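You operate a simulated robot arm through the tools that you are given. There is no shell and no other tool. Be economical: measure what you need, move in short steps, check, and stop when the job is done.

You run a simulated robot arm. Do the job below in one go: nothing can be reset, and whatever is moved stays where it is left.

TASK
Play track 2 on repeat with the bass on LO, volume 2.
Fine: knobs set before you press play; leave it playing.

The check looks at the end state, three seconds after you hand in, the way a careful person would. Anything else that was tipped, shoved, dropped, spilled or broken makes it a failure.

THE ROBOT
A 7-joint arm with a two-finger parallel gripper, fixed in place. Base frame: the origin is at the foot of the arm, x ahead of it, y to its left, z up. Units: m, degrees, N and s.
Its first joint turns from -166.0 to 166.0 degrees. Payload 4.4 kg.
The TCP is the grasp point between the finger pads, 0.023 m short of the fingertips. In the tool frame z runs along the fingers and y along their closing line. Largest opening 0.094 m; finger width 0.038, thickness 0.01; the body of the gripper, 0.054 by 0.096 m, starts 0.039 m behind the TCP.
Orientation is that of the tool frame in the base frame, as a unit quaternion [x, y, z, w]. With the fingers straight down and closing along the base's y, the tool's x points along the base's -x, its y along +y and its z along -z.

THE INTERFACE
- The arm moves only by the tool step_arm. Its argument "commands" is a list of rows, each a list of 3 entries, a list of its own where there are three numbers: the shift along the tool's x, y, z in units of 500 mm (1.0 is 500 mm), then the turn, a rotation vector about the tool's x, y, z in units of 60 degrees (1.0 is 60 degrees), then the closure, from 0 (fully open) to 1 (shut). In form: [[[dx, dy, dz], [rx, ry, rz], grip], ...]. A call has 1 to 12 rows; each row is the pose to reach, as a shift and turn from the pose commanded when the call began, along the tool's axes at that moment. A call with a number of a shift or a turn outside -1 to 1 is refused whole. A row lasts 0.2 s, in which the tool goes at most 0.05 m and 8.6 degrees; a call with a longer step from one row to the next is refused whole, and so is a gripper value outside its range. A pose out of reach is approached as far as the arm can. The call stops where the force on the tool passes 40 N (or 10 N more than at its start, if that is more) or the arm is blocked; 0.2 s more then pass. The fingers move at their own pace (about 0.072 m/s each) and stop on an object; they squeeze with about 28 N. The grip force told is the motor's: it shows also when the fingers shut on nothing. Time passes only in rows, and 0.2 s behind the last, so rows that repeat a pose let the fingers close. The reply holds the time, the measured pose of the TCP, the force on the tool along the base axes, the opening and the grip force, in the units named above and with some noise, with the torque about the TCP (base axes, N m) and any sound that the robot's microphone picked up.
- Cameras (640 x 400 px; columns grow to the right, rows downward): "scene" is fixed at [0.0497, -0.6472, 1.359]; the picture's right is [0.61, -0.79, 0.00], its down [-0.15, -0.12, -0.98] and it looks along [0.78, 0.60, -0.20] (base axes); focal length 370 px, centre (320, 200). "wrist" rides on the gripper at [0.086, 0.016, -0.074] in the tool frame; the picture's right is [-0.18, 0.98, 0.00], its down [-0.58, -0.11, -0.81] and it looks along [-0.79, -0.15, 0.59] (tool axes); focal length 243 px, centre (320, 200). There is no depth. A picture from a camera that has moved, and an enlarged one, comes with that camera's place and axes in the base frame and with its lens.
- get_image(camera): a new picture of that camera. It takes no simulated time.
- zoom(camera, box): a new picture of the part [left, top, right, bottom] of that camera's present view, enlarged. It takes no simulated time.
- finish_job(): hands the job in; it is judged then, once.

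Work in short steps. Places have to be worked out from the pictures, the camera data and where the tool is seen: move nearer, look again, correct. Check each grasp and each placing, and mend what went wrong. You have 120 turns and 76 pictures in all, those below and enlarged ones among them. Open the gripper and draw the arm clear of the work before you hand the job in, unless the task says otherwise; then end with one line.

The tools are called after "Request:" as name(argument=value, ...) on one line, values as JSON. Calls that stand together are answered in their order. step_arm: Moves the arm, as the interface text tells. Its arguments: {"type":"object","properties":{"commands":{"type":"array","items":{"type":"array"}}},"required":["commands"]} The other tools are called the same way: get_image (camera) takes a picture; zoom (camera, box) takes an enlarged picture of a part of a camera's view; finish_job () hands the job in.

At the start:

```text
t: 0.0
eef_pos: [0.6643, 0.4175, 1.2436]
orientation: [-0.001, 1.0, 0.001, 0.0]
contact_force: [0.0, -1.4, 0.3]
moment: [-0.02, 0.0, 0.02]
width: 0.094
grip_force: 0.0
```

scene: 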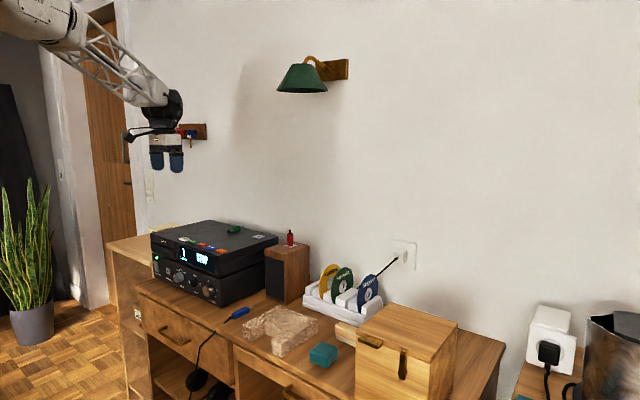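
wrist: 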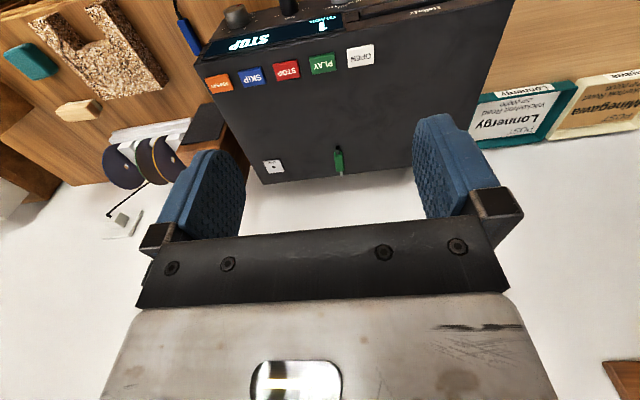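

The pictures show a CD player with buttons on top and an amplifier with knobs below. I zoom to see both in detail.

Request:
zoom(camera="scene", box=[140, 210, 300, 310])

Request:
zoom(camera="wrist", box=[180, 0, 420, 150])

Request:
zoom(camera="scene", box=[230, 220, 410, 340])

```text
4.00 times, centred on (220, 260) of scene
camera zoom: at [0.0497, -0.6472, 1.359], right [0.61, -0.79, 0.0], down [-0.15, -0.12, -0.98], along [0.78, 0.6, -0.2], focal length 1481 px, centre (720, -40)
```

zoom: 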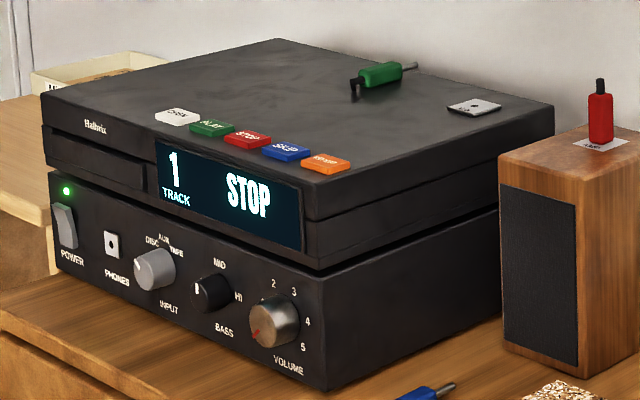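

```text
2.67 times, centred on (300, 75) of wrist
camera zoom: at [0.5784, 0.4352, 1.3187], right [0.18, 0.98, 0.0], down [0.58, -0.11, 0.81], along [0.79, -0.15, -0.59], focal length 647 px, centre (373, 533)
```

zoom: 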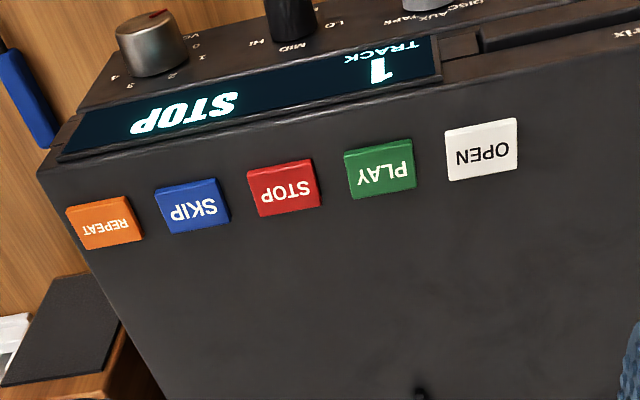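

```text
3.33 times, centred on (320, 280) of scene
camera zoom: at [0.0497, -0.6472, 1.359], right [0.61, -0.79, 0.0], down [-0.15, -0.12, -0.98], along [0.78, 0.6, -0.2], focal length 1234 px, centre (320, -67)
```

zoom: 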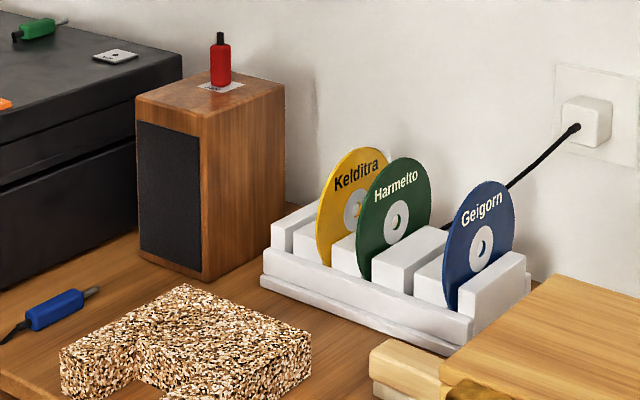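

PLAY comes out at about (0.731, 0.410, 0.975), and the buttons run along y at 0.051 m spacing. The knobs are on a front face pointing to -x, at about z 0.855. I back away from the player and roll the tool so the wrist camera will be on top when I point it at the front.

Request:
step_arm(commands=[[[0.06, 0, 0], [0, 0, 0.125], 0], [[0.12, 0, 0], [0, 0, 0.25], 0], [[0.18, 0, 0], [0, 0, 0.375], 0], [[0.24, 0, 0], [0, 0, 0.5], 0], [[0.3, 0, 0], [0, 0, 0.625], 0], [[0.36, 0, 0], [0, 0, 0.75], 0], [[0.42, 0, 0], [0, 0, 0.875], 0], [[0.46, 0, 0], [0, 0, 1.0], 0]])

```text
t: 1.8
eef_pos: [0.433, 0.4185, 1.2427]
orientation: [0.5, 0.866, 0.0, 0.0]
contact_force: [0.3, -0.1, 0.5]
moment: [-0.01, 0.04, -0.02]
width: 0.0937
grip_force: 0.1
```

The roll tracked cleanly to 60°, so I continue it.

Request:
step_arm(commands=[[[0, 0, 0], [0, 0, 0.125], 0], [[0, 0, 0], [0, 0, 0.25], 0], [[0, 0, 0], [0, 0, 0.375], 0], [[0, 0, 0], [0, 0, 0.5], 0], [[0, 0, 0], [0, 0, 0.625], 0], [[0, 0, 0], [0, 0, 0.75], 0], [[0, 0, 0], [0, 0, 0.875], 0], [[0, 0, 0], [0, 0, 1.0], 0]])

Request:
step_arm(commands=[[[0, 0, 0], [0, 0, 0.125], 0], [[0, 0, 0], [0, 0, 0.25], 0], [[0, 0, 0], [0, 0, 0.375], 0], [[0, 0, 0], [0, 0, 0.5], 0], [[0, 0, 0], [0, 0, 0.625], 0], [[0, 0, 0], [0, 0, 0.75], 0], [[0, 0, 0], [0, 0, 0.875], 0], [[0, 0, 0], [0, 0, 1.0], 0]])

```text
t: 3.6
eef_pos: [0.4342, 0.4191, 1.2439]
orientation: [0.866, 0.499, 0.0, 0.0]
contact_force: [-0.1, 0.8, -0.1]
moment: [0.03, -0.02, 0.01]
width: 0.0938
grip_force: 0.0
```

```text
t: 5.4
eef_pos: [0.4621, 0.3354, 1.2192]
orientation: [0.935, 0.353, -0.006, -0.038]
contact_force: [0.3, -0.1, -0.5]
moment: [-0.01, -0.02, 0.02]
width: 0.0941
grip_force: 0.1
out of reach, approached as far as the arm can: row 2, 3, 4, 5, 6, 7, 8
```

The wrist joint reached its limit near +135°, so I unwind and roll the other way, to -180°.

Request:
step_arm(commands=[[[0, 0, 0], [0, 0, -0.125], 0], [[0, 0, 0], [0, 0, -0.25], 0], [[0, 0, 0], [0, 0, -0.375], 0], [[0, 0, 0], [0, 0, -0.5], 0], [[0, 0, 0], [0, 0, -0.625], 0], [[0, 0, 0], [0, 0, -0.75], 0], [[0, 0, 0], [0, 0, -0.875], 0], [[0, 0, 0], [0, 0, -1.0], 0]])

Request:
step_arm(commands=[[[0, 0, 0], [0, 0, -0.125], 0], [[0, 0, 0], [0, 0, -0.25], 0], [[0, 0, 0], [0, 0, -0.375], 0], [[0, 0, 0], [0, 0, -0.5], 0], [[0, 0, 0], [0, 0, -0.625], 0], [[0, 0, 0], [0, 0, -0.75], 0], [[0, 0, 0], [0, 0, -0.875], 0], [[0, 0, 0], [0, 0, -1.0], 0]])

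Request:
step_arm(commands=[[[0, 0, 0], [0, 0, -0.125], 0], [[0, 0, 0], [0, 0, -0.25], 0], [[0, 0, 0], [0, 0, -0.375], 0], [[0, 0, 0], [0, 0, -0.5], 0], [[0, 0, 0], [0, 0, -0.625], 0], [[0, 0, 0], [0, 0, -0.75], 0], [[0, 0, 0], [0, 0, -0.875], 0], [[0, 0, 0], [0, 0, -1.0], 0]])

Request:
step_arm(commands=[[[0, 0, 0], [0, 0, -0.125], 0], [[0, 0, 0], [0, 0, -0.25], 0], [[0, 0, 0], [0, 0, -0.375], 0], [[0, 0, 0], [0, 0, -0.5], 0], [[0, 0, 0], [0, 0, -0.625], 0], [[0, 0, 0], [0, 0, -0.75], 0], [[0, 0, 0], [0, 0, -0.875], 0], [[0, 0, 0], [0, 0, -1.0], 0]])

```text
t: 7.2
eef_pos: [0.4606, 0.3332, 1.2209]
orientation: [0.632, 0.774, 0.014, -0.036]
contact_force: [0.3, 0.1, 0.0]
moment: [0.03, 0.0, 0.01]
width: 0.0939
grip_force: 0.2
```

```text
t: 9.0
eef_pos: [0.4597, 0.3353, 1.2207]
orientation: [0.161, 0.986, 0.03, -0.025]
contact_force: [-0.4, -0.1, -0.7]
moment: [-0.01, 0.01, 0.0]
width: 0.0941
grip_force: 0.0
```

```text
t: 10.8
eef_pos: [0.4587, 0.3333, 1.2206]
orientation: [-0.353, 0.935, 0.038, -0.006]
contact_force: [-0.3, -0.8, 0.0]
moment: [0.0, 0.0, -0.01]
width: 0.0938
grip_force: 0.1
```

```text
t: 12.6
eef_pos: [0.46, 0.3335, 1.222]
orientation: [0.773, -0.633, -0.036, -0.015]
contact_force: [0.5, -0.2, -0.1]
moment: [-0.01, 0.01, -0.01]
width: 0.0941
grip_force: 0.0
```

The tool is free of the limit. I turn in two halves to the target orientation: fingers along +x, tool x up.

Request:
step_arm(commands=[[[0, 0, 0], [0.0625, 0.0819, -0.0656], 0], [[0, 0, 0], [0.125, 0.1638, -0.1312], 0], [[0, 0, 0], [0.1875, 0.2456, -0.1969], 0], [[0, 0, 0], [0.25, 0.3275, -0.2625], 0], [[0, 0, 0], [0.3125, 0.4094, -0.3281], 0], [[0, 0, 0], [0.375, 0.4912, -0.3937], 0], [[0, 0, 0], [0.4375, 0.5731, -0.4594], 0], [[0, 0, 0], [0.5, 0.655, -0.525], 0]])

Request:
step_arm(commands=[[[0, 0, 0], [0.0625, 0.0819, -0.0656], 0], [[0, 0, 0], [0.125, 0.1638, -0.1312], 0], [[0, 0, 0], [0.1875, 0.2456, -0.1969], 0], [[0, 0, 0], [0.25, 0.3275, -0.2625], 0], [[0, 0, 0], [0.3125, 0.4094, -0.3281], 0], [[0, 0, 0], [0.375, 0.4912, -0.3937], 0], [[0, 0, 0], [0.4375, 0.5731, -0.4594], 0], [[0, 0, 0], [0.5, 0.655, -0.525], 0]])

```text
t: 14.4
eef_pos: [0.4603, 0.3348, 1.2217]
orientation: [0.849, -0.362, 0.384, -0.008]
contact_force: [-0.1, -0.6, 0.5]
moment: [0.03, 0.02, 0.0]
width: 0.0941
grip_force: 0.1
```

```text
t: 16.2
eef_pos: [0.4605, 0.3336, 1.2214]
orientation: [0.707, 0.001, 0.707, 0.002]
contact_force: [1.2, 0.3, -0.7]
moment: [0.0, -0.01, -0.02]
width: 0.0942
grip_force: 0.1
```

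The orientation is right: tool x up, z along +x. I lower the arm in front of the panel to look at the knobs.

Request:
step_arm(commands=[[[-0.09, 0, 0.02], [0, 0, 0], 0], [[-0.18, 0, 0.04], [0, 0, 0], 0], [[-0.27, 0, 0.06], [0, 0, 0], 0], [[-0.36, 0, 0.08], [0, 0, 0], 0], [[-0.45, 0, 0.1], [0, 0, 0], 0], [[-0.54, 0, 0.14], [0, 0, 0], 0]])

Request:
get_image(camera="wrist")

Request:
get_image(camera="scene")

```text
t: 17.6
eef_pos: [0.5304, 0.3298, 0.9504]
orientation: [0.707, 0.0, 0.707, 0.001]
contact_force: [-0.3, -0.4, 0.4]
moment: [-0.01, 0.0, -0.02]
width: 0.0941
grip_force: 0.0
```

```text
70 pictures are left
camera wrist: at [0.4568, 0.3152, 1.0382], right [0.0, -0.98, -0.18], down [-0.81, 0.11, -0.58], along [0.59, 0.15, -0.79], focal length 243 px, centre (320, 200)
```

wrist: 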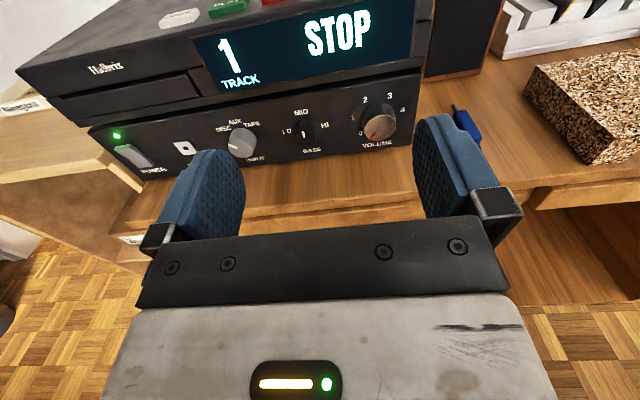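

```text
69 pictures are left
```

scene: 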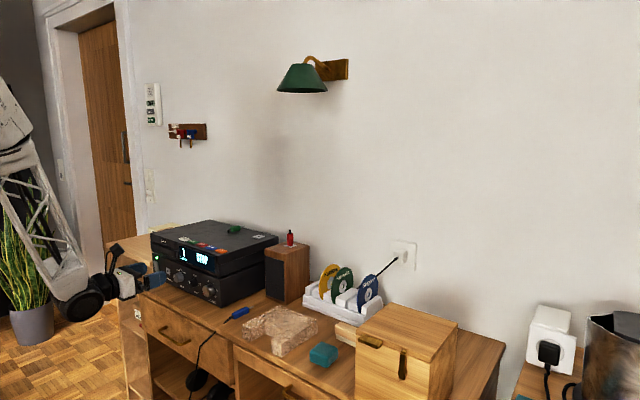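

Request:
zoom(camera="wrist", box=[200, 70, 424, 210])

Request:
zoom(camera="scene", box=[80, 220, 240, 320])

```text
2.86 times, centred on (312, 140) of wrist
camera zoom: at [0.4568, 0.3152, 1.0382], right [0.0, -0.98, -0.18], down [-0.81, 0.11, -0.58], along [0.59, 0.15, -0.79], focal length 693 px, centre (343, 371)
```

zoom: 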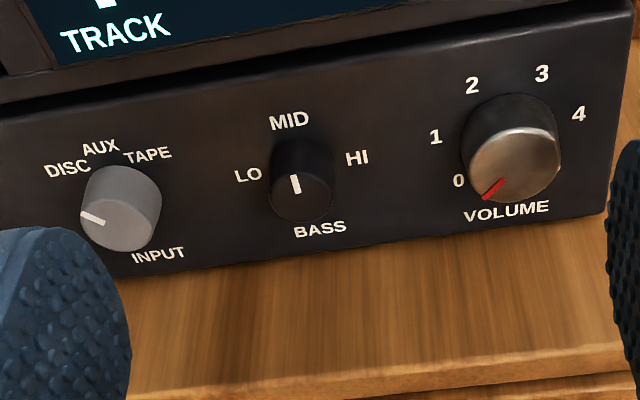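

```text
4.00 times, centred on (160, 270) of scene
camera zoom: at [0.0497, -0.6472, 1.359], right [0.61, -0.79, 0.0], down [-0.15, -0.12, -0.98], along [0.78, 0.6, -0.2], focal length 1481 px, centre (960, -80)
```

zoom: 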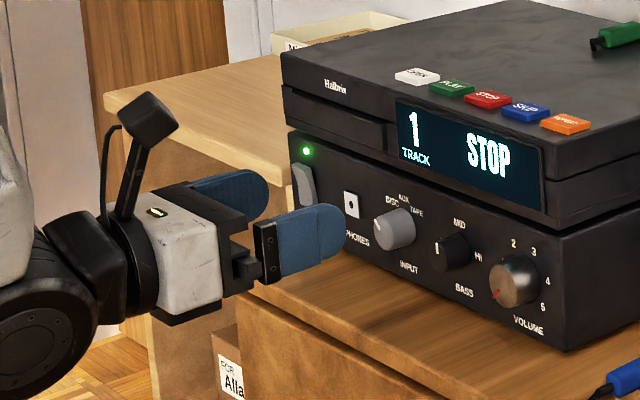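

The volume pointer is on 0 and the bass on MID. The input knob looks like it is on DISC, but the oblique view leaves that unsure. I pitch up so the camera sees the panel nearly square.

Request:
step_arm(commands=[[[0, 0, 0], [0, 0.125, 0], 0], [[0, 0, 0], [0, 0.25, 0], 0], [[-0.01, 0, 0], [0, 0.375, 0], 0], [[-0.02, 0, 0], [0, 0.5, 0], 0], [[-0.03, 0, 0], [0, 0.625, 0], 0], [[-0.04, 0, 0], [0, 0.75, 0], 0]])

Request:
get_image(camera="wrist")

```text
t: 19.0
eef_pos: [0.5314, 0.3339, 0.9229]
orientation: [0.387, 0.005, 0.922, 0.003]
contact_force: [1.3, 1.5, 6.2]
moment: [0.03, 0.22, -0.06]
width: 0.0941
grip_force: 0.0
```

```text
66 pictures are left
camera wrist: at [0.4177, 0.3181, 0.9322], right [0.13, -0.98, -0.12], down [-0.17, 0.1, -0.98], along [0.98, 0.15, -0.16], focal length 243 px, centre (320, 200)
```

wrist: 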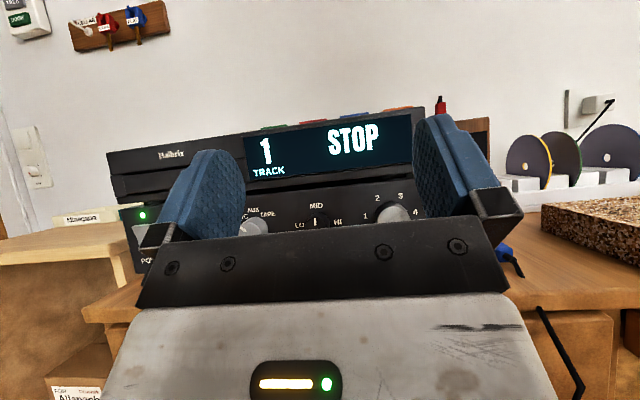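

The reading shows a slight 6 N force, so I rise 6 cm; that should also clear the fingers from the view of the knobs.

Request:
step_arm(commands=[[[0.04, 0, 0.04], [0, 0, 0], 0], [[0.085, 0, 0.085], [0, -0.1, 0], 0], [[0.085, 0, 0.085], [0, -0.2, 0], 0]])

Request:
get_image(camera="wrist")

Request:
zoom(camera="scene", box=[40, 200, 240, 325])

```text
t: 19.8
eef_pos: [0.5303, 0.3327, 0.9895]
orientation: [0.479, 0.001, 0.878, 0.0]
contact_force: [0.0, -0.7, -0.3]
moment: [0.01, -0.02, -0.01]
width: 0.0938
grip_force: 0.1
```

```text
65 pictures are left
camera wrist: at [0.4215, 0.3179, 1.0236], right [0.1, -0.98, -0.15], down [-0.36, 0.11, -0.93], along [0.93, 0.15, -0.35], focal length 243 px, centre (320, 200)
```

wrist: 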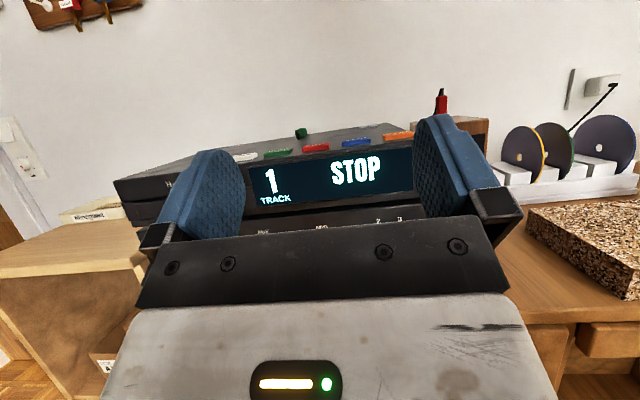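

```text
3.20 times, centred on (140, 262) of scene
camera zoom: at [0.0497, -0.6472, 1.359], right [0.61, -0.79, 0.0], down [-0.15, -0.12, -0.98], along [0.78, 0.6, -0.2], focal length 1185 px, centre (896, 0)
```

zoom: 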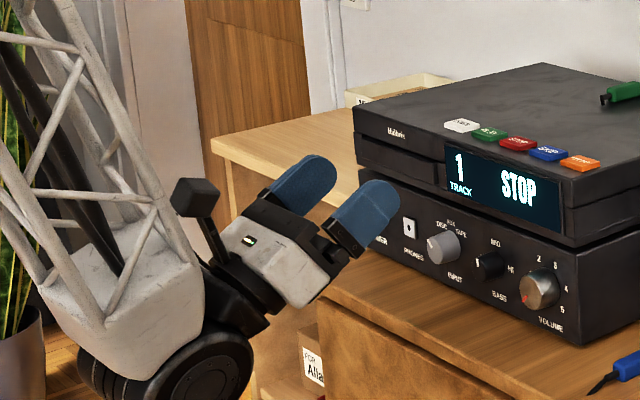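

The arm is clear again. The scene camera gives a free view of the panel, so I zoom in on the knobs there.

Request:
zoom(camera="scene", box=[160, 260, 224, 300])

```text
10.00 times, centred on (192, 280) of scene
camera zoom: at [0.0497, -0.6472, 1.359], right [0.61, -0.79, 0.0], down [-0.15, -0.12, -0.98], along [0.78, 0.6, -0.2], focal length 3703 px, centre (1600, -600)
```

zoom: 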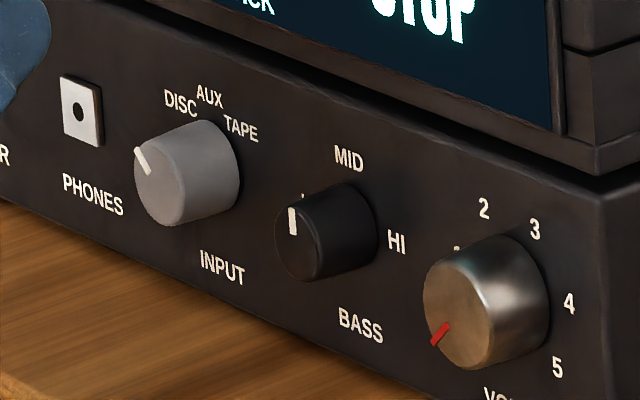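

The input knob points at DISC. From two views I place the volume knob face at about (0.681, 0.279, 0.858) and the bass knob at about (0.681, 0.3625, 0.859). The panel is at x≈0.70 and the desk top at z≈0.816. On the volume dial, 0 to 2 is about 108° clockwise. I pitch the tool to 15° nose-down and part-close the fingers.

Request:
step_arm(commands=[[[0, 0, 0], [0, -0.133, 0], 0.3], [[0, 0, 0], [0, -0.266, 0], 0.36], [[0, 0, 0], [0, -0.4, 0], 0.36], [[0, 0, 0], [0, -0.533, 0], 0.36], [[0, 0, 0], [0, -0.666, 0], 0.36], [[0, 0, 0], [0, -0.797, 0], 0.36]])

```text
t: 21.2
eef_pos: [0.5297, 0.3348, 0.9921]
orientation: [0.793, 0.001, 0.609, 0.0]
contact_force: [-0.5, -0.2, 0.0]
moment: [-0.04, 0.01, 0.01]
width: 0.0603
grip_force: 0.0
```

The pitch is set. I go down beside the desk edge and then forward to a standoff in front of the volume knob.

Request:
step_arm(commands=[[[-0.065, 0.028, 0.017], [0, 0, 0], 0.36], [[-0.13, 0.056, 0.035], [0, 0, 0], 0.36], [[-0.195, 0.084, 0.052], [0, 0, 0], 0.36], [[-0.2589, 0.1116, 0.0694], [0, 0, 0], 0.36], [[-0.24, 0.1116, 0.137], [0, 0, 0], 0.36], [[-0.2225, 0.1116, 0.2052], [0, 0, 0], 0.36]])

Request:
get_image(camera="wrist")

Request:
zoom(camera="scene", box=[120, 230, 248, 310])

```text
t: 22.6
eef_pos: [0.6001, 0.275, 0.8584]
orientation: [0.793, 0.001, 0.609, 0.0]
contact_force: [-0.5, -0.2, 0.0]
moment: [-0.01, 0.0, -0.02]
width: 0.06
grip_force: 0.0
```

```text
62 pictures are left
camera wrist: at [0.5507, 0.259, 0.961], right [-0.05, -0.98, -0.18], down [-0.93, 0.11, -0.35], along [0.37, 0.15, -0.92], focal length 243 px, centre (320, 200)
```

wrist: 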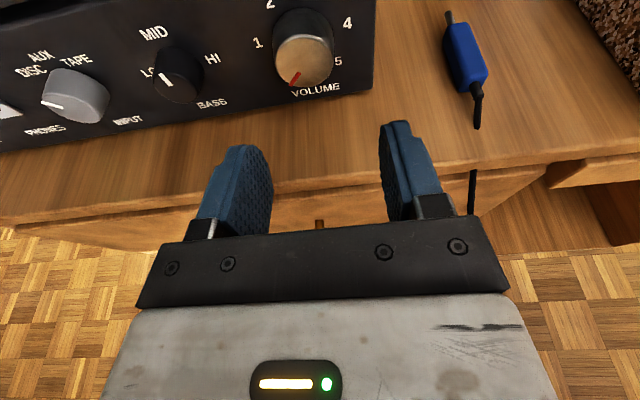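

```text
5.00 times, centred on (184, 270) of scene
camera zoom: at [0.0497, -0.6472, 1.359], right [0.61, -0.79, 0.0], down [-0.15, -0.12, -0.98], along [0.78, 0.6, -0.2], focal length 1851 px, centre (1000, -150)
```

zoom: 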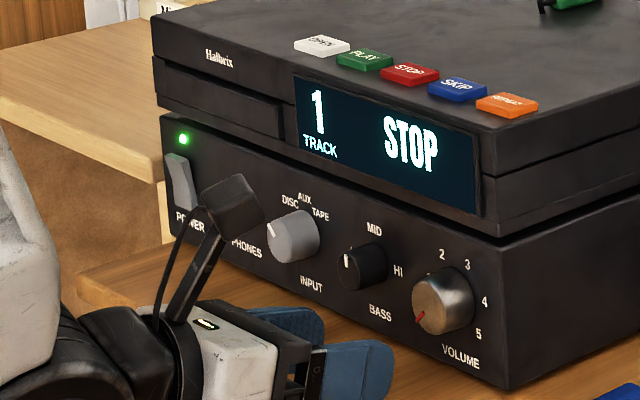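

From here the volume knob centre works out at y≈0.280, z≈0.859. I roll 27° counter-clockwise about the knob axis, then advance so the fingers straddle the knob.

Request:
step_arm(commands=[[[0, -0.005, 0], [-0.03, 0, -0.1087], 0.36], [[0, -0.01, 0], [-0.058, 0, -0.2174], 0.36], [[0, -0.01, 0], [-0.087, 0, -0.326], 0.36], [[0, -0.01, 0], [-0.1165, 0, -0.4347], 0.36], [[0.012, -0.01, 0.045], [-0.1165, 0, -0.4347], 0.36], [[0.024, -0.01, 0.09], [-0.1165, 0, -0.4347], 0.36], [[0.031, -0.01, 0.116], [-0.1165, 0, -0.4347], 0.36], [[0.0367, -0.01, 0.137], [-0.1165, 0, -0.4347], 0.36]])

Request:
get_image(camera="wrist")

Request:
zoom(camera="scene", box=[120, 230, 248, 310])

```text
t: 24.4
eef_pos: [0.6718, 0.2833, 0.8585]
orientation: [0.771, 0.143, 0.592, 0.186]
contact_force: [0.0, -0.6, -0.1]
moment: [0.02, 0.01, 0.03]
width: 0.0601
grip_force: 0.1
```

```text
60 pictures are left
camera wrist: at [0.6226, 0.3152, 0.957], right [-0.05, -0.96, 0.29], down [-0.93, -0.06, -0.36], along [0.37, -0.29, -0.89], focal length 243 px, centre (320, 200)
```

wrist: 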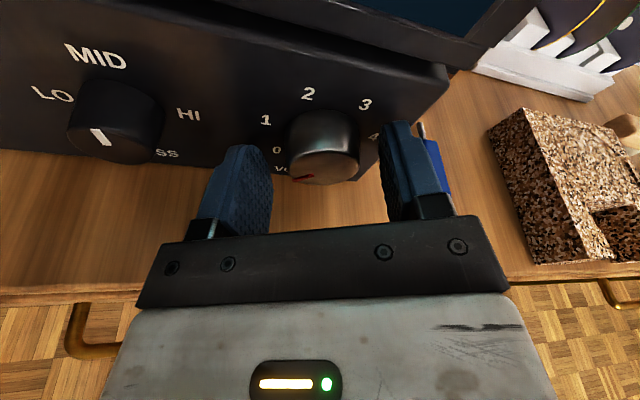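

```text
5.00 times, centred on (184, 270) of scene
camera zoom: at [0.0497, -0.6472, 1.359], right [0.61, -0.79, 0.0], down [-0.15, -0.12, -0.98], along [0.78, 0.6, -0.2], focal length 1851 px, centre (1000, -150)
```

zoom: 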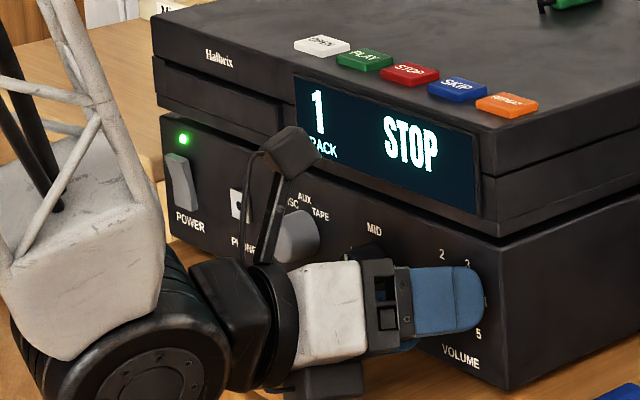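

The knob sits centred between the pads with no contact, so I close on it.

Request:
step_arm(commands=[[[0, 0, 0], [0, 0, 0], 0.5], [[0, 0, 0], [0, 0, 0], 0.6], [[0, 0, 0], [0, 0, 0], 0.65], [[0, 0, 0], [0, 0, 0], 0.65]])

```text
t: 25.4
eef_pos: [0.6715, 0.2832, 0.8571]
orientation: [0.771, 0.143, 0.592, 0.186]
contact_force: [2.2, -16.4, 5.8]
moment: [-0.02, -0.21, -0.26]
width: 0.0407
grip_force: 8.5
```

The grip is off-centre: the force of about 17 N along the closing line says one finger touches first. I shift 3 mm along tool +y and close fully.

Request:
step_arm(commands=[[[0, 0.003, 0], [0, 0, 0], 0.62], [[0, 0.006, 0], [0, 0, 0], 0.65], [[0, 0.006, 0], [0, 0, 0], 0.65]])

```text
t: 26.2
eef_pos: [0.6718, 0.2799, 0.8597]
orientation: [0.771, 0.143, 0.592, 0.186]
contact_force: [6.0, 6.5, -2.3]
moment: [-0.02, -0.01, 0.43]
width: 0.037
grip_force: 45.1
```

The knob is held firmly at 37 mm with small side load. I twist 54° clockwise about the knob axis.

Request:
step_arm(commands=[[[0, -0.001, 0], [0.0259, 0, 0.0966], 0.65], [[0, -0.001, 0], [0.0518, 0, 0.1932], 0.65], [[0, -0.001, 0], [0.0776, 0, 0.2898], 0.65], [[0, -0.001, 0], [0.1035, 0, 0.3864], 0.65], [[0, -0.001, 0], [0.1294, 0, 0.4829], 0.65], [[0, -0.001, 0], [0.1553, 0, 0.5795], 0.65], [[0, -0.001, 0], [0.1812, 0, 0.6761], 0.65], [[0, -0.001, 0], [0.207, 0, 0.7727], 0.65], [[0, -0.001, 0], [0.2329, 0, 0.8693], 0.65]])

Request:
get_image(camera="wrist")

```text
t: 28.2
eef_pos: [0.6723, 0.2804, 0.8588]
orientation: [0.771, -0.143, 0.593, -0.185]
contact_force: [22.4, 7.9, 0.9]
moment: [0.02, 0.12, 0.21]
width: 0.0368
grip_force: 44.8
```

```text
58 pictures are left
camera wrist: at [0.6217, 0.2193, 0.9433], right [-0.05, -0.8, -0.6], down [-0.93, 0.26, -0.27], along [0.37, 0.55, -0.75], focal length 243 px, centre (320, 200)
```

wrist: 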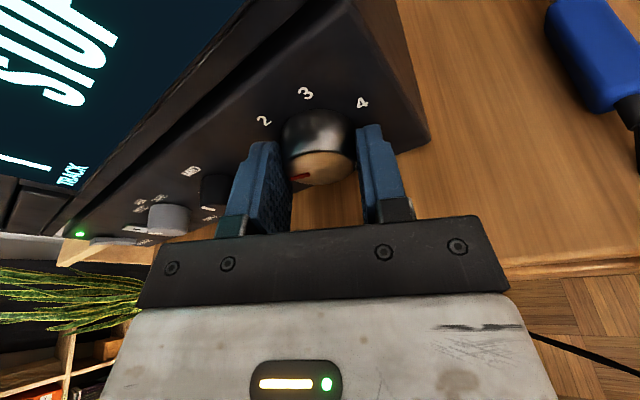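

The knob turned with the fingers. I release, roll back 54° while still straddling the knob, and re-grip.

Request:
step_arm(commands=[[[0, 0, 0], [0, 0, 0], 0.36], [[0, 0, 0], [0, 0, 0], 0.36], [[0, 0, 0], [0, 0, 0], 0.36]])

Request:
step_arm(commands=[[[0, 0, 0], [-0.0259, 0, -0.0966], 0.36], [[0, 0, 0], [-0.0518, 0, -0.1932], 0.36], [[0, 0, 0], [-0.0776, 0, -0.2898], 0.36], [[0, 0, 0], [-0.1035, 0, -0.3864], 0.36], [[0, 0, 0], [-0.1294, 0, -0.4829], 0.36], [[0, 0, 0], [-0.1553, 0, -0.5795], 0.36], [[0, 0, 0], [-0.1812, 0, -0.6761], 0.36], [[0, 0, 0], [-0.207, 0, -0.7727], 0.36], [[0, 0, 0], [-0.2329, 0, -0.8693], 0.36]])

Request:
zoom(camera="wrist", box=[220, 60, 420, 200])

```text
t: 29.0
eef_pos: [0.6713, 0.28, 0.8585]
orientation: [0.771, -0.142, 0.592, -0.184]
contact_force: [0.2, 0.4, 0.3]
moment: [0.01, 0.03, -0.02]
width: 0.0599
grip_force: 0.0
```

```text
t: 31.0
eef_pos: [0.6719, 0.28, 0.8591]
orientation: [0.771, 0.143, 0.592, 0.187]
contact_force: [-0.3, 0.5, 0.2]
moment: [0.0, 0.02, 0.02]
width: 0.0602
grip_force: 0.1
```

```text
2.86 times, centred on (320, 130) of wrist
camera zoom: at [0.622, 0.3134, 0.9578], right [-0.05, -0.96, 0.29], down [-0.93, -0.06, -0.36], along [0.37, -0.29, -0.88], focal length 693 px, centre (320, 400)
```

zoom: 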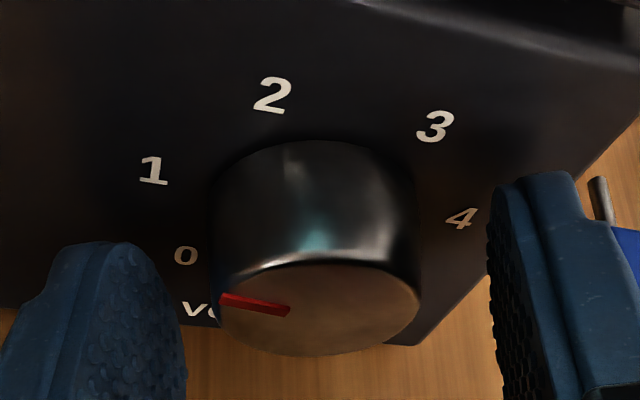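

The pointer is now at about 1. I grip and twist another 54°.

Request:
step_arm(commands=[[[0, 0, 0], [0, 0, 0], 0.5], [[0, 0, 0], [0, 0, 0], 0.65], [[0, 0, 0], [0, 0, 0], 0.65], [[0, 0, 0], [0, 0, 0], 0.65]])

Request:
step_arm(commands=[[[0, 0, 0], [0.0259, 0, 0.0966], 0.65], [[0, 0, 0], [0.0518, 0, 0.1932], 0.65], [[0, 0, 0], [0.0776, 0, 0.2898], 0.65], [[0, 0, 0], [0.1035, 0, 0.3864], 0.65], [[0, 0, 0], [0.1294, 0, 0.4829], 0.65], [[0, 0, 0], [0.1553, 0, 0.5795], 0.65], [[0, 0, 0], [0.1812, 0, 0.6761], 0.65], [[0, 0, 0], [0.207, 0, 0.7727], 0.65], [[0, 0, 0], [0.2329, 0, 0.8693], 0.65]])

Request:
step_arm(commands=[[[0, 0, 0], [0, 0, 0], 0.36], [[0, 0, 0], [0, 0, 0], 0.36], [[0, 0, 0], [0, 0, 0], 0.36]])

Request:
zoom(camera="wrist", box=[220, 60, 420, 200])

```text
t: 32.0
eef_pos: [0.6731, 0.2792, 0.859]
orientation: [0.771, 0.142, 0.592, 0.186]
contact_force: [-1.3, 0.1, -0.4]
moment: [-0.01, 0.05, -0.1]
width: 0.037
grip_force: 44.9
```

```text
t: 34.0
eef_pos: [0.6699, 0.2796, 0.8573]
orientation: [0.771, -0.142, 0.592, -0.186]
contact_force: [-16.1, -4.5, 16.7]
moment: [-0.02, -0.12, 0.11]
width: 0.0366
grip_force: 45.2
```

```text
t: 34.8
eef_pos: [0.6706, 0.2785, 0.8581]
orientation: [0.772, -0.141, 0.592, -0.184]
contact_force: [0.3, -0.6, -0.3]
moment: [0.01, -0.02, 0.01]
width: 0.0601
grip_force: 0.2
```

```text
2.86 times, centred on (320, 130) of wrist
camera zoom: at [0.6219, 0.2195, 0.9428], right [-0.05, -0.8, -0.6], down [-0.93, 0.26, -0.27], along [0.37, 0.55, -0.75], focal length 693 px, centre (320, 400)
```

zoom: 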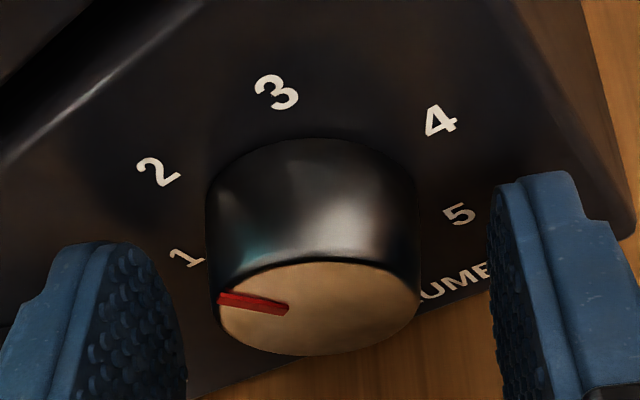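

The pointer relates to "2" just as it did to "1" before, so volume 2 looks set. I retreat straight back and check with the scene camera.

Request:
step_arm(commands=[[[-0.0187, 0, -0.07], [0, 0, 0], 0.36], [[-0.0373, 0, -0.139], [0, 0, 0], 0.36], [[-0.0723, -0.075, -0.129], [0, 0, 0], 0.4], [[-0.1083, -0.1489, -0.12], [0, 0, 0], 0.47]])

Request:
zoom(camera="scene", box=[160, 260, 224, 300])

Request:
get_image(camera="wrist")

```text
t: 35.8
eef_pos: [0.5964, 0.3634, 0.8589]
orientation: [0.771, -0.142, 0.592, -0.185]
contact_force: [-0.7, 0.4, -0.4]
moment: [0.04, 0.04, -0.02]
width: 0.0498
grip_force: 0.0
```

```text
10.00 times, centred on (192, 280) of scene
camera zoom: at [0.0497, -0.6472, 1.359], right [0.61, -0.79, 0.0], down [-0.15, -0.12, -0.98], along [0.78, 0.6, -0.2], focal length 3703 px, centre (1600, -600)
```

zoom: 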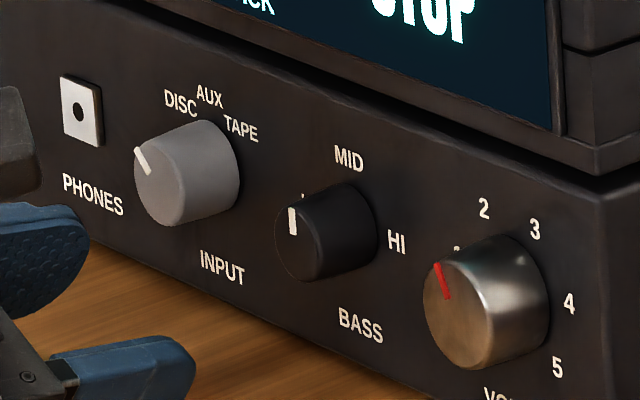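

```text
54 pictures are left
camera wrist: at [0.5478, 0.303, 0.9443], right [-0.05, -0.8, -0.6], down [-0.93, 0.26, -0.27], along [0.37, 0.55, -0.75], focal length 243 px, centre (320, 200)
```

wrist: 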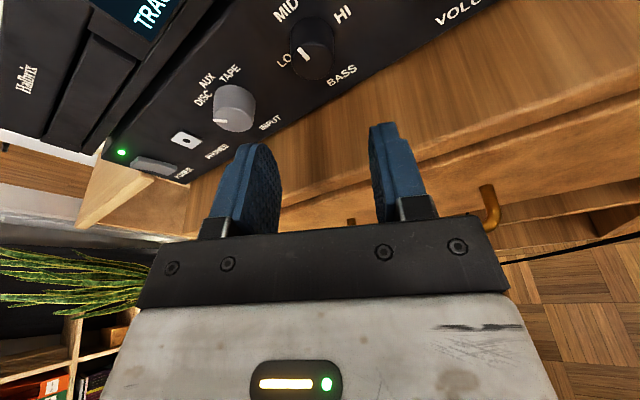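

Volume points to 2 (about -23 to -27°) and the other knobs are unchanged. The tool is lined up with the bass knob, rolled +27°, so I advance onto it.

Request:
step_arm(commands=[[[0.0097, -0.001, 0.036], [0, 0, 0], 0.47], [[0.0194, -0.001, 0.0725], [0, 0, 0], 0.47], [[0.0291, -0.001, 0.109], [0, 0, 0], 0.47], [[0.0388, -0.001, 0.145], [0, 0, 0], 0.47]])

Request:
get_image(camera="wrist")

```text
t: 36.8
eef_pos: [0.6732, 0.3619, 0.8583]
orientation: [0.771, -0.142, 0.592, -0.184]
contact_force: [-34.0, -5.7, 14.2]
moment: [0.38, -0.68, -0.52]
width: 0.0498
grip_force: 0.0
```

```text
53 pictures are left
camera wrist: at [0.6238, 0.3023, 0.9432], right [-0.05, -0.8, -0.6], down [-0.93, 0.26, -0.27], along [0.37, 0.55, -0.75], focal length 243 px, centre (320, 200)
```

wrist: 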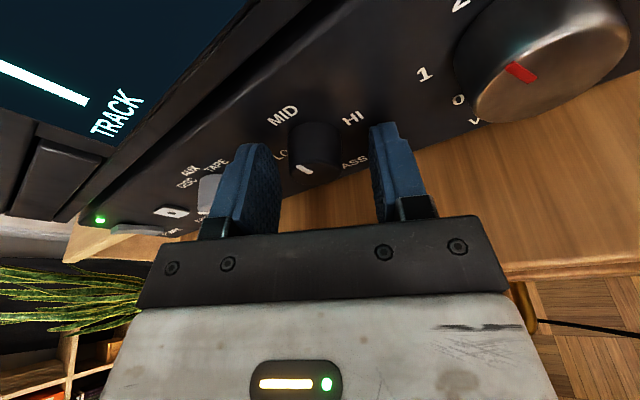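

A 34 N push-back in x means the fingertips touch the panel, so I back off 4 mm.

Request:
step_arm(commands=[[[-0.0021, 0, -0.0077], [0, 0, 0], 0.47], [[-0.0021, 0, -0.0077], [0, 0, 0], 0.47]])

Request:
zoom(camera="scene", box=[130, 210, 258, 290])

```text
t: 37.4
eef_pos: [0.671, 0.3638, 0.8589]
orientation: [0.771, -0.142, 0.592, -0.184]
contact_force: [0.7, 0.3, 0.4]
moment: [-0.03, -0.03, 0.0]
width: 0.0498
grip_force: 0.1
```

```text
5.00 times, centred on (194, 250) of scene
camera zoom: at [0.0497, -0.6472, 1.359], right [0.61, -0.79, 0.0], down [-0.15, -0.12, -0.98], along [0.78, 0.6, -0.2], focal length 1851 px, centre (950, -50)
```

zoom: 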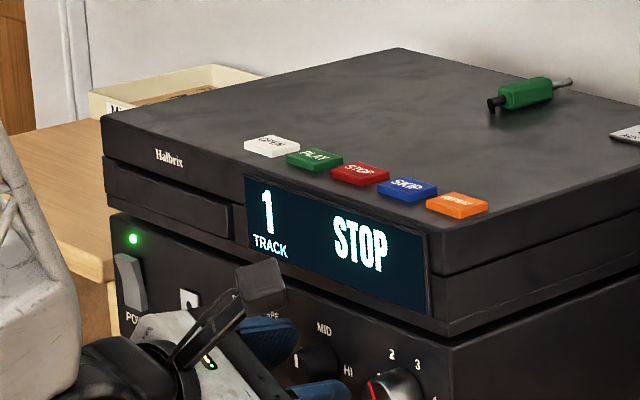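

Contact is gone and the bass knob is between the pads. I close on it.

Request:
step_arm(commands=[[[0, 0, 0], [0, 0, 0], 0.6], [[0, 0, 0], [0, 0, 0], 0.76], [[0, 0, 0], [0, 0, 0], 0.76], [[0, 0, 0], [0, 0, 0], 0.76]])

```text
t: 38.4
eef_pos: [0.6696, 0.3639, 0.8582]
orientation: [0.771, -0.142, 0.592, -0.185]
contact_force: [-3.8, 12.5, 7.6]
moment: [0.02, 0.0, 0.43]
width: 0.0293
grip_force: 7.7
```

One finger leads again with force toward tool -y. I shift 2 mm that way and let the grip settle.

Request:
step_arm(commands=[[[0, -0.003, 0], [0, 0, 0], 0.76], [[0, -0.004, 0], [0, 0, 0], 0.78], [[0, -0.004, 0], [0, 0, 0], 0.78]])

```text
t: 39.2
eef_pos: [0.6695, 0.3637, 0.8588]
orientation: [0.772, -0.142, 0.592, -0.183]
contact_force: [20.1, -7.5, -7.8]
moment: [-0.04, 0.06, -0.2]
width: 0.027
grip_force: 44.7
```

The bass knob is held at 27 mm. I twist 45° counter-clockwise about the knob axis and watch the torque.

Request:
step_arm(commands=[[[0, 0, 0], [-0.0277, 0, -0.1035], 0.78], [[0, 0, 0], [-0.0555, 0, -0.207], 0.78], [[0, 0, 0], [-0.0832, 0, -0.3105], 0.78], [[0, 0, 0], [-0.1109, 0, -0.414], 0.78], [[0, 0, 0], [-0.1386, 0, -0.5174], 0.78], [[0, 0, 0], [-0.1664, 0, -0.6209], 0.78], [[0, 0, 0], [-0.1941, 0, -0.7244], 0.78]])

Request:
get_image(camera="wrist")

```text
t: 40.8
eef_pos: [0.6687, 0.3657, 0.8599]
orientation: [0.784, 0.096, 0.601, 0.127]
contact_force: [-11.6, -18.5, -13.6]
moment: [-0.01, 0.47, -0.55]
width: 0.0269
grip_force: 45.0
```

```text
51 pictures are left
camera wrist: at [0.6203, 0.383, 0.9627], right [-0.05, -0.99, 0.14], down [-0.93, -0.01, -0.37], along [0.37, -0.15, -0.92], focal length 243 px, centre (320, 200)
```

wrist: 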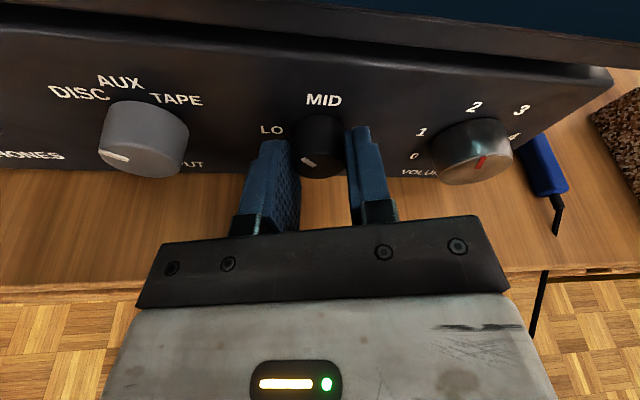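

The pointer moved toward LO by about 45°. I release, roll back +45°, and look at it.

Request:
step_arm(commands=[[[0, 0, 0], [0, 0, 0], 0.5], [[0, 0, 0], [0, 0, 0], 0.47], [[0, 0, 0], [0, 0, 0], 0.47]])

Request:
step_arm(commands=[[[0, 0, 0], [0.0277, 0, 0.1035], 0.47], [[0, 0, 0], [0.0555, 0, 0.207], 0.47], [[0, 0, 0], [0.0832, 0, 0.3105], 0.47], [[0, 0, 0], [0.1109, 0, 0.414], 0.47], [[0, 0, 0], [0.1386, 0, 0.5174], 0.47], [[0, 0, 0], [0.1664, 0, 0.6209], 0.47], [[0, 0, 0], [0.1941, 0, 0.7244], 0.47]])

Request:
zoom(camera="wrist", box=[220, 80, 420, 220])

```text
t: 41.6
eef_pos: [0.6706, 0.3653, 0.859]
orientation: [0.783, 0.096, 0.601, 0.126]
contact_force: [0.3, 0.0, -0.2]
moment: [-0.02, 0.0, -0.01]
width: 0.0499
grip_force: 0.0
```

```text
t: 43.2
eef_pos: [0.6712, 0.3659, 0.8598]
orientation: [0.771, -0.142, 0.593, -0.183]
contact_force: [0.6, 0.6, 0.1]
moment: [0.02, 0.0, 0.01]
width: 0.0497
grip_force: 0.1
```

```text
2.86 times, centred on (320, 150) of wrist
camera zoom: at [0.6211, 0.3046, 0.9448], right [-0.05, -0.8, -0.6], down [-0.93, 0.26, -0.27], along [0.37, 0.55, -0.75], focal length 693 px, centre (320, 343)
```

zoom: 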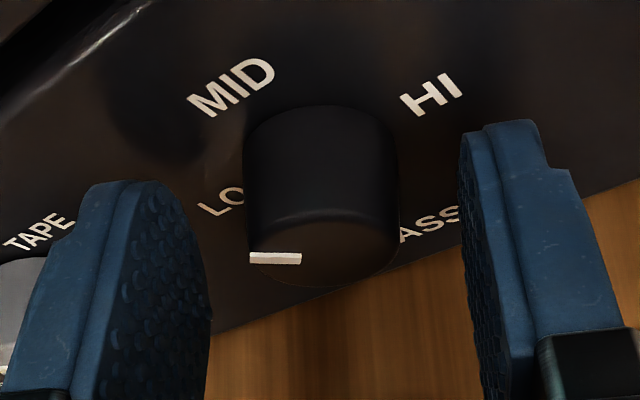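

The pointer reads about 45° past MID, so I grip again.

Request:
step_arm(commands=[[[0, 0, 0], [0, 0, 0], 0.6], [[0, 0.002, 0], [0, 0, 0], 0.78], [[0, 0.002, 0], [0, 0, 0], 0.78], [[0, 0.002, 0], [0, 0, 0], 0.78]])

Request:
step_arm(commands=[[[0, 0.002, 0], [-0.0277, 0, -0.1035], 0.78], [[0, 0.002, 0], [-0.0555, 0, -0.207], 0.78], [[0, 0.002, 0], [-0.0832, 0, -0.3105], 0.78], [[0, 0.002, 0], [-0.1109, 0, -0.414], 0.78]])

Request:
step_arm(commands=[[[0, 0, 0], [-0.0277, 0, -0.1035], 0.78], [[0, 0, 0], [-0.0416, 0, -0.155], 0.78]])

Request:
get_image(camera="wrist")

```text
t: 44.2
eef_pos: [0.6706, 0.3643, 0.8591]
orientation: [0.771, -0.142, 0.592, -0.185]
contact_force: [8.2, -2.0, -1.9]
moment: [0.0, 0.11, -0.05]
width: 0.0271
grip_force: 44.9
```

```text
t: 45.3
eef_pos: [0.6703, 0.3652, 0.8601]
orientation: [0.792, -0.005, 0.61, -0.009]
contact_force: [-9.1, 5.7, 3.8]
moment: [-0.01, -0.27, 0.25]
width: 0.027
grip_force: 45.1
stopped in row 4: the force on the tool passed its limit at 42 N (the readings are from after the stop); the commanded pose is now the measured one
```

```text
t: 45.9
eef_pos: [0.6693, 0.3646, 0.8591]
orientation: [0.791, 0.046, 0.608, 0.058]
contact_force: [-9.8, 12.0, -3.0]
moment: [0.06, 0.33, 0.17]
width: 0.0268
grip_force: 45.2
```

```text
49 pictures are left
camera wrist: at [0.6209, 0.3649, 0.9642], right [-0.05, -1.0, -0.03], down [-0.93, 0.05, -0.37], along [0.37, 0.01, -0.93], focal length 243 px, centre (320, 200)
```

wrist: 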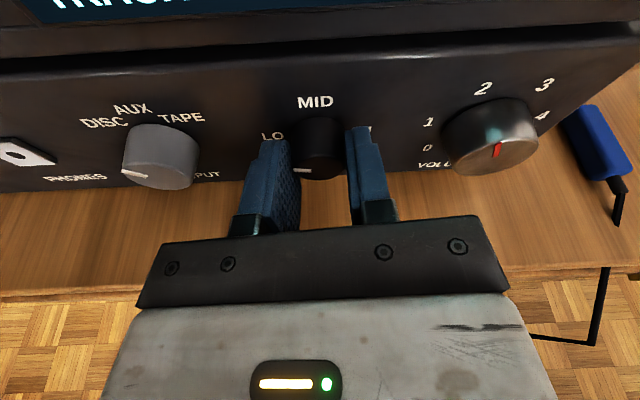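

The hand is now about 80° from MID in total and the force limit tripped once on the way, which could be an end stop. I release, retreat, and inspect.

Request:
step_arm(commands=[[[0, 0, 0], [0, 0, 0], 0.5], [[0, 0, 0], [0, 0, 0], 0.47], [[0, 0, 0], [0, 0, 0], 0.47], [[-0.0181, 0, -0.0676], [0, 0, 0], 0.47], [[-0.0388, 0, -0.145], [0, 0, 0], 0.47]])

Request:
zoom(camera="scene", box=[160, 260, 224, 300])

Request:
zoom(camera="wrist", box=[160, 0, 480, 150])

```text
t: 47.1
eef_pos: [0.5967, 0.3659, 0.8611]
orientation: [0.79, 0.045, 0.608, 0.057]
contact_force: [-0.3, 0.3, 0.9]
moment: [0.04, -0.04, 0.0]
width: 0.0499
grip_force: 0.0
```

```text
10.00 times, centred on (192, 280) of scene
camera zoom: at [0.0497, -0.6472, 1.359], right [0.61, -0.79, 0.0], down [-0.15, -0.12, -0.98], along [0.78, 0.6, -0.2], focal length 3703 px, centre (1600, -600)
```

zoom: 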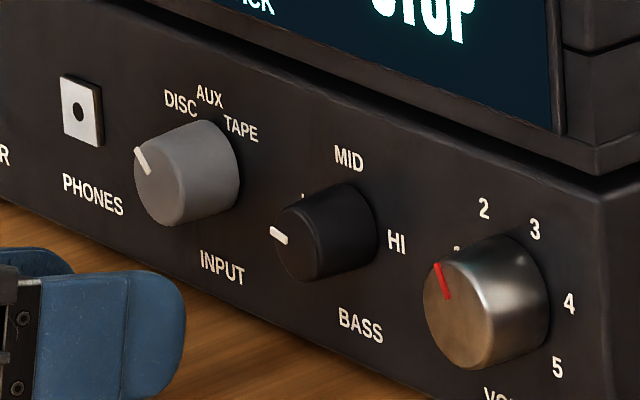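

```text
2.00 times, centred on (320, 75) of wrist
camera zoom: at [0.5464, 0.3655, 0.9655], right [-0.05, -1.0, -0.03], down [-0.93, 0.05, -0.37], along [0.37, 0.01, -0.93], focal length 485 px, centre (320, 450)
```

zoom: 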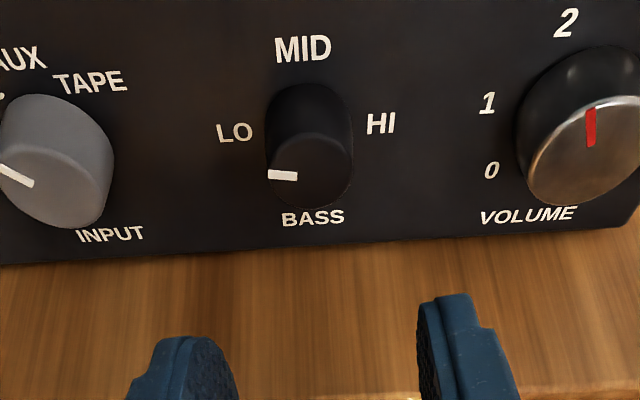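

The bass pointer computes to about -83° (LO) and volume to about -24° (2); input stays on DISC. All knobs are set. I raise the arm, close the fingers and begin turning the tool to point down for the buttons.

Request:
step_arm(commands=[[[0.092, 0.014, -0.025], [0, 0, 0], 0.7], [[0.183, 0.028, -0.049], [0, 0, 0], 1], [[0.275, 0.043, -0.074], [0, 0, 0], 1], [[0.366, 0.057, -0.098], [0, 0, 0], 1], [[0.458, 0.071, -0.123], [0, 0, 0], 1], [[0.458, 0.071, -0.123], [0.0118, -0.1255, 0.0093], 1], [[0.458, 0.071, -0.123], [0.0236, -0.251, 0.0186], 1], [[0.458, 0.071, -0.123], [0.0354, -0.3765, 0.0279], 1], [[0.458, 0.071, -0.123], [0.0472, -0.502, 0.0372], 1], [[0.458, 0.071, -0.123], [0.059, -0.6275, 0.0465], 1]])

Request:
step_arm(commands=[[[0, 0, 0], [0.0118, -0.1255, 0.0093], 1], [[0, 0, 0], [0.0236, -0.251, 0.0186], 1], [[0, 0, 0], [0.0354, -0.3765, 0.0279], 1], [[0, 0, 0], [0.0472, -0.502, 0.0372], 1], [[0, 0, 0], [0.059, -0.6275, 0.0465], 1]])

```text
t: 49.3
eef_pos: [0.5941, 0.3638, 1.099]
orientation: [0.947, 0.024, 0.32, 0.031]
contact_force: [0.3, -0.3, -0.6]
moment: [-0.01, 0.02, -0.02]
width: 0.0
grip_force: 28.0
```

```text
t: 50.5
eef_pos: [0.5948, 0.3657, 1.0995]
orientation: [1.0, 0.0, -0.003, 0.0]
contact_force: [-0.4, 0.2, 0.1]
moment: [0.01, -0.01, -0.02]
width: 0.0
grip_force: 28.8
```

The tool points straight down. I move to hover about 3 cm above SKIP at (0.732, 0.308).

Request:
step_arm(commands=[[[0.07, 0.03, 0], [0, 0, 0], 1], [[0.14, 0.06, 0], [0, 0, 0], 1], [[0.21, 0.09, 0], [0, 0, 0], 1], [[0.274, 0.115, 0.05], [0, 0, 0], 1], [[0.274, 0.115, 0.1], [0, 0, 0], 1], [[0.274, 0.115, 0.143], [0, 0, 0], 1]])

Request:
zoom(camera="scene", box=[140, 190, 300, 290])

Request:
get_image(camera="wrist")

```text
t: 51.9
eef_pos: [0.7312, 0.3067, 1.0267]
orientation: [1.0, 0.0, -0.002, 0.0]
contact_force: [-0.8, 0.3, 1.0]
moment: [0.0, -0.03, -0.03]
width: 0.0
grip_force: 28.4
```

```text
4.00 times, centred on (220, 240) of scene
camera zoom: at [0.0497, -0.6472, 1.359], right [0.61, -0.79, 0.0], down [-0.15, -0.12, -0.98], along [0.78, 0.6, -0.2], focal length 1481 px, centre (720, 40)
```

zoom: 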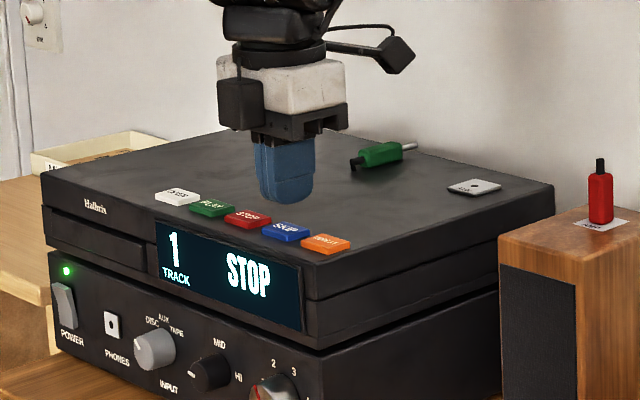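

```text
45 pictures are left
camera wrist: at [0.8189, 0.2916, 1.1015], right [-0.18, -0.98, 0.0], down [-0.58, 0.11, 0.81], along [-0.8, 0.15, -0.59], focal length 243 px, centre (320, 200)
```

wrist: 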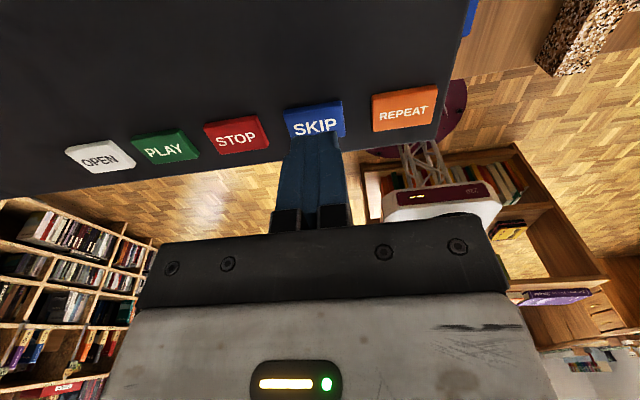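

The fingertip is over SKIP. I press down slowly by a few millimetres past the estimated contact height.

Request:
step_arm(commands=[[[0, 0.0, 0.03], [0, 0, 0], 1], [[0, 0, 0.048], [0, 0, 0], 1], [[0, 0, 0.054], [0, 0, 0], 1], [[0, 0, 0.058], [0, 0, 0], 1], [[0, 0, 0.062], [0, 0, 0], 1]])

Request:
zoom(camera="scene", box=[140, 190, 300, 290])

```text
t: 53.2
eef_pos: [0.7326, 0.3055, 1.0013]
orientation: [1.0, 0.0, 0.0, -0.001]
contact_force: [-0.4, 0.4, 8.0]
moment: [0.0, 0.03, 0.02]
width: 0.0
grip_force: 28.0
heard: click
stopped in row 5: the force on the tool passed its limit at 42 N (the readings are from after the stop); the commanded pose is now the measured one
```

```text
4.00 times, centred on (220, 240) of scene
camera zoom: at [0.0497, -0.6472, 1.359], right [0.61, -0.79, 0.0], down [-0.15, -0.12, -0.98], along [0.78, 0.6, -0.2], focal length 1481 px, centre (720, 40)
```

zoom: 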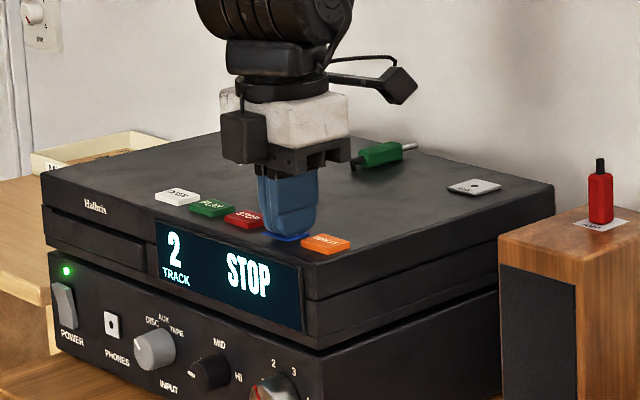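

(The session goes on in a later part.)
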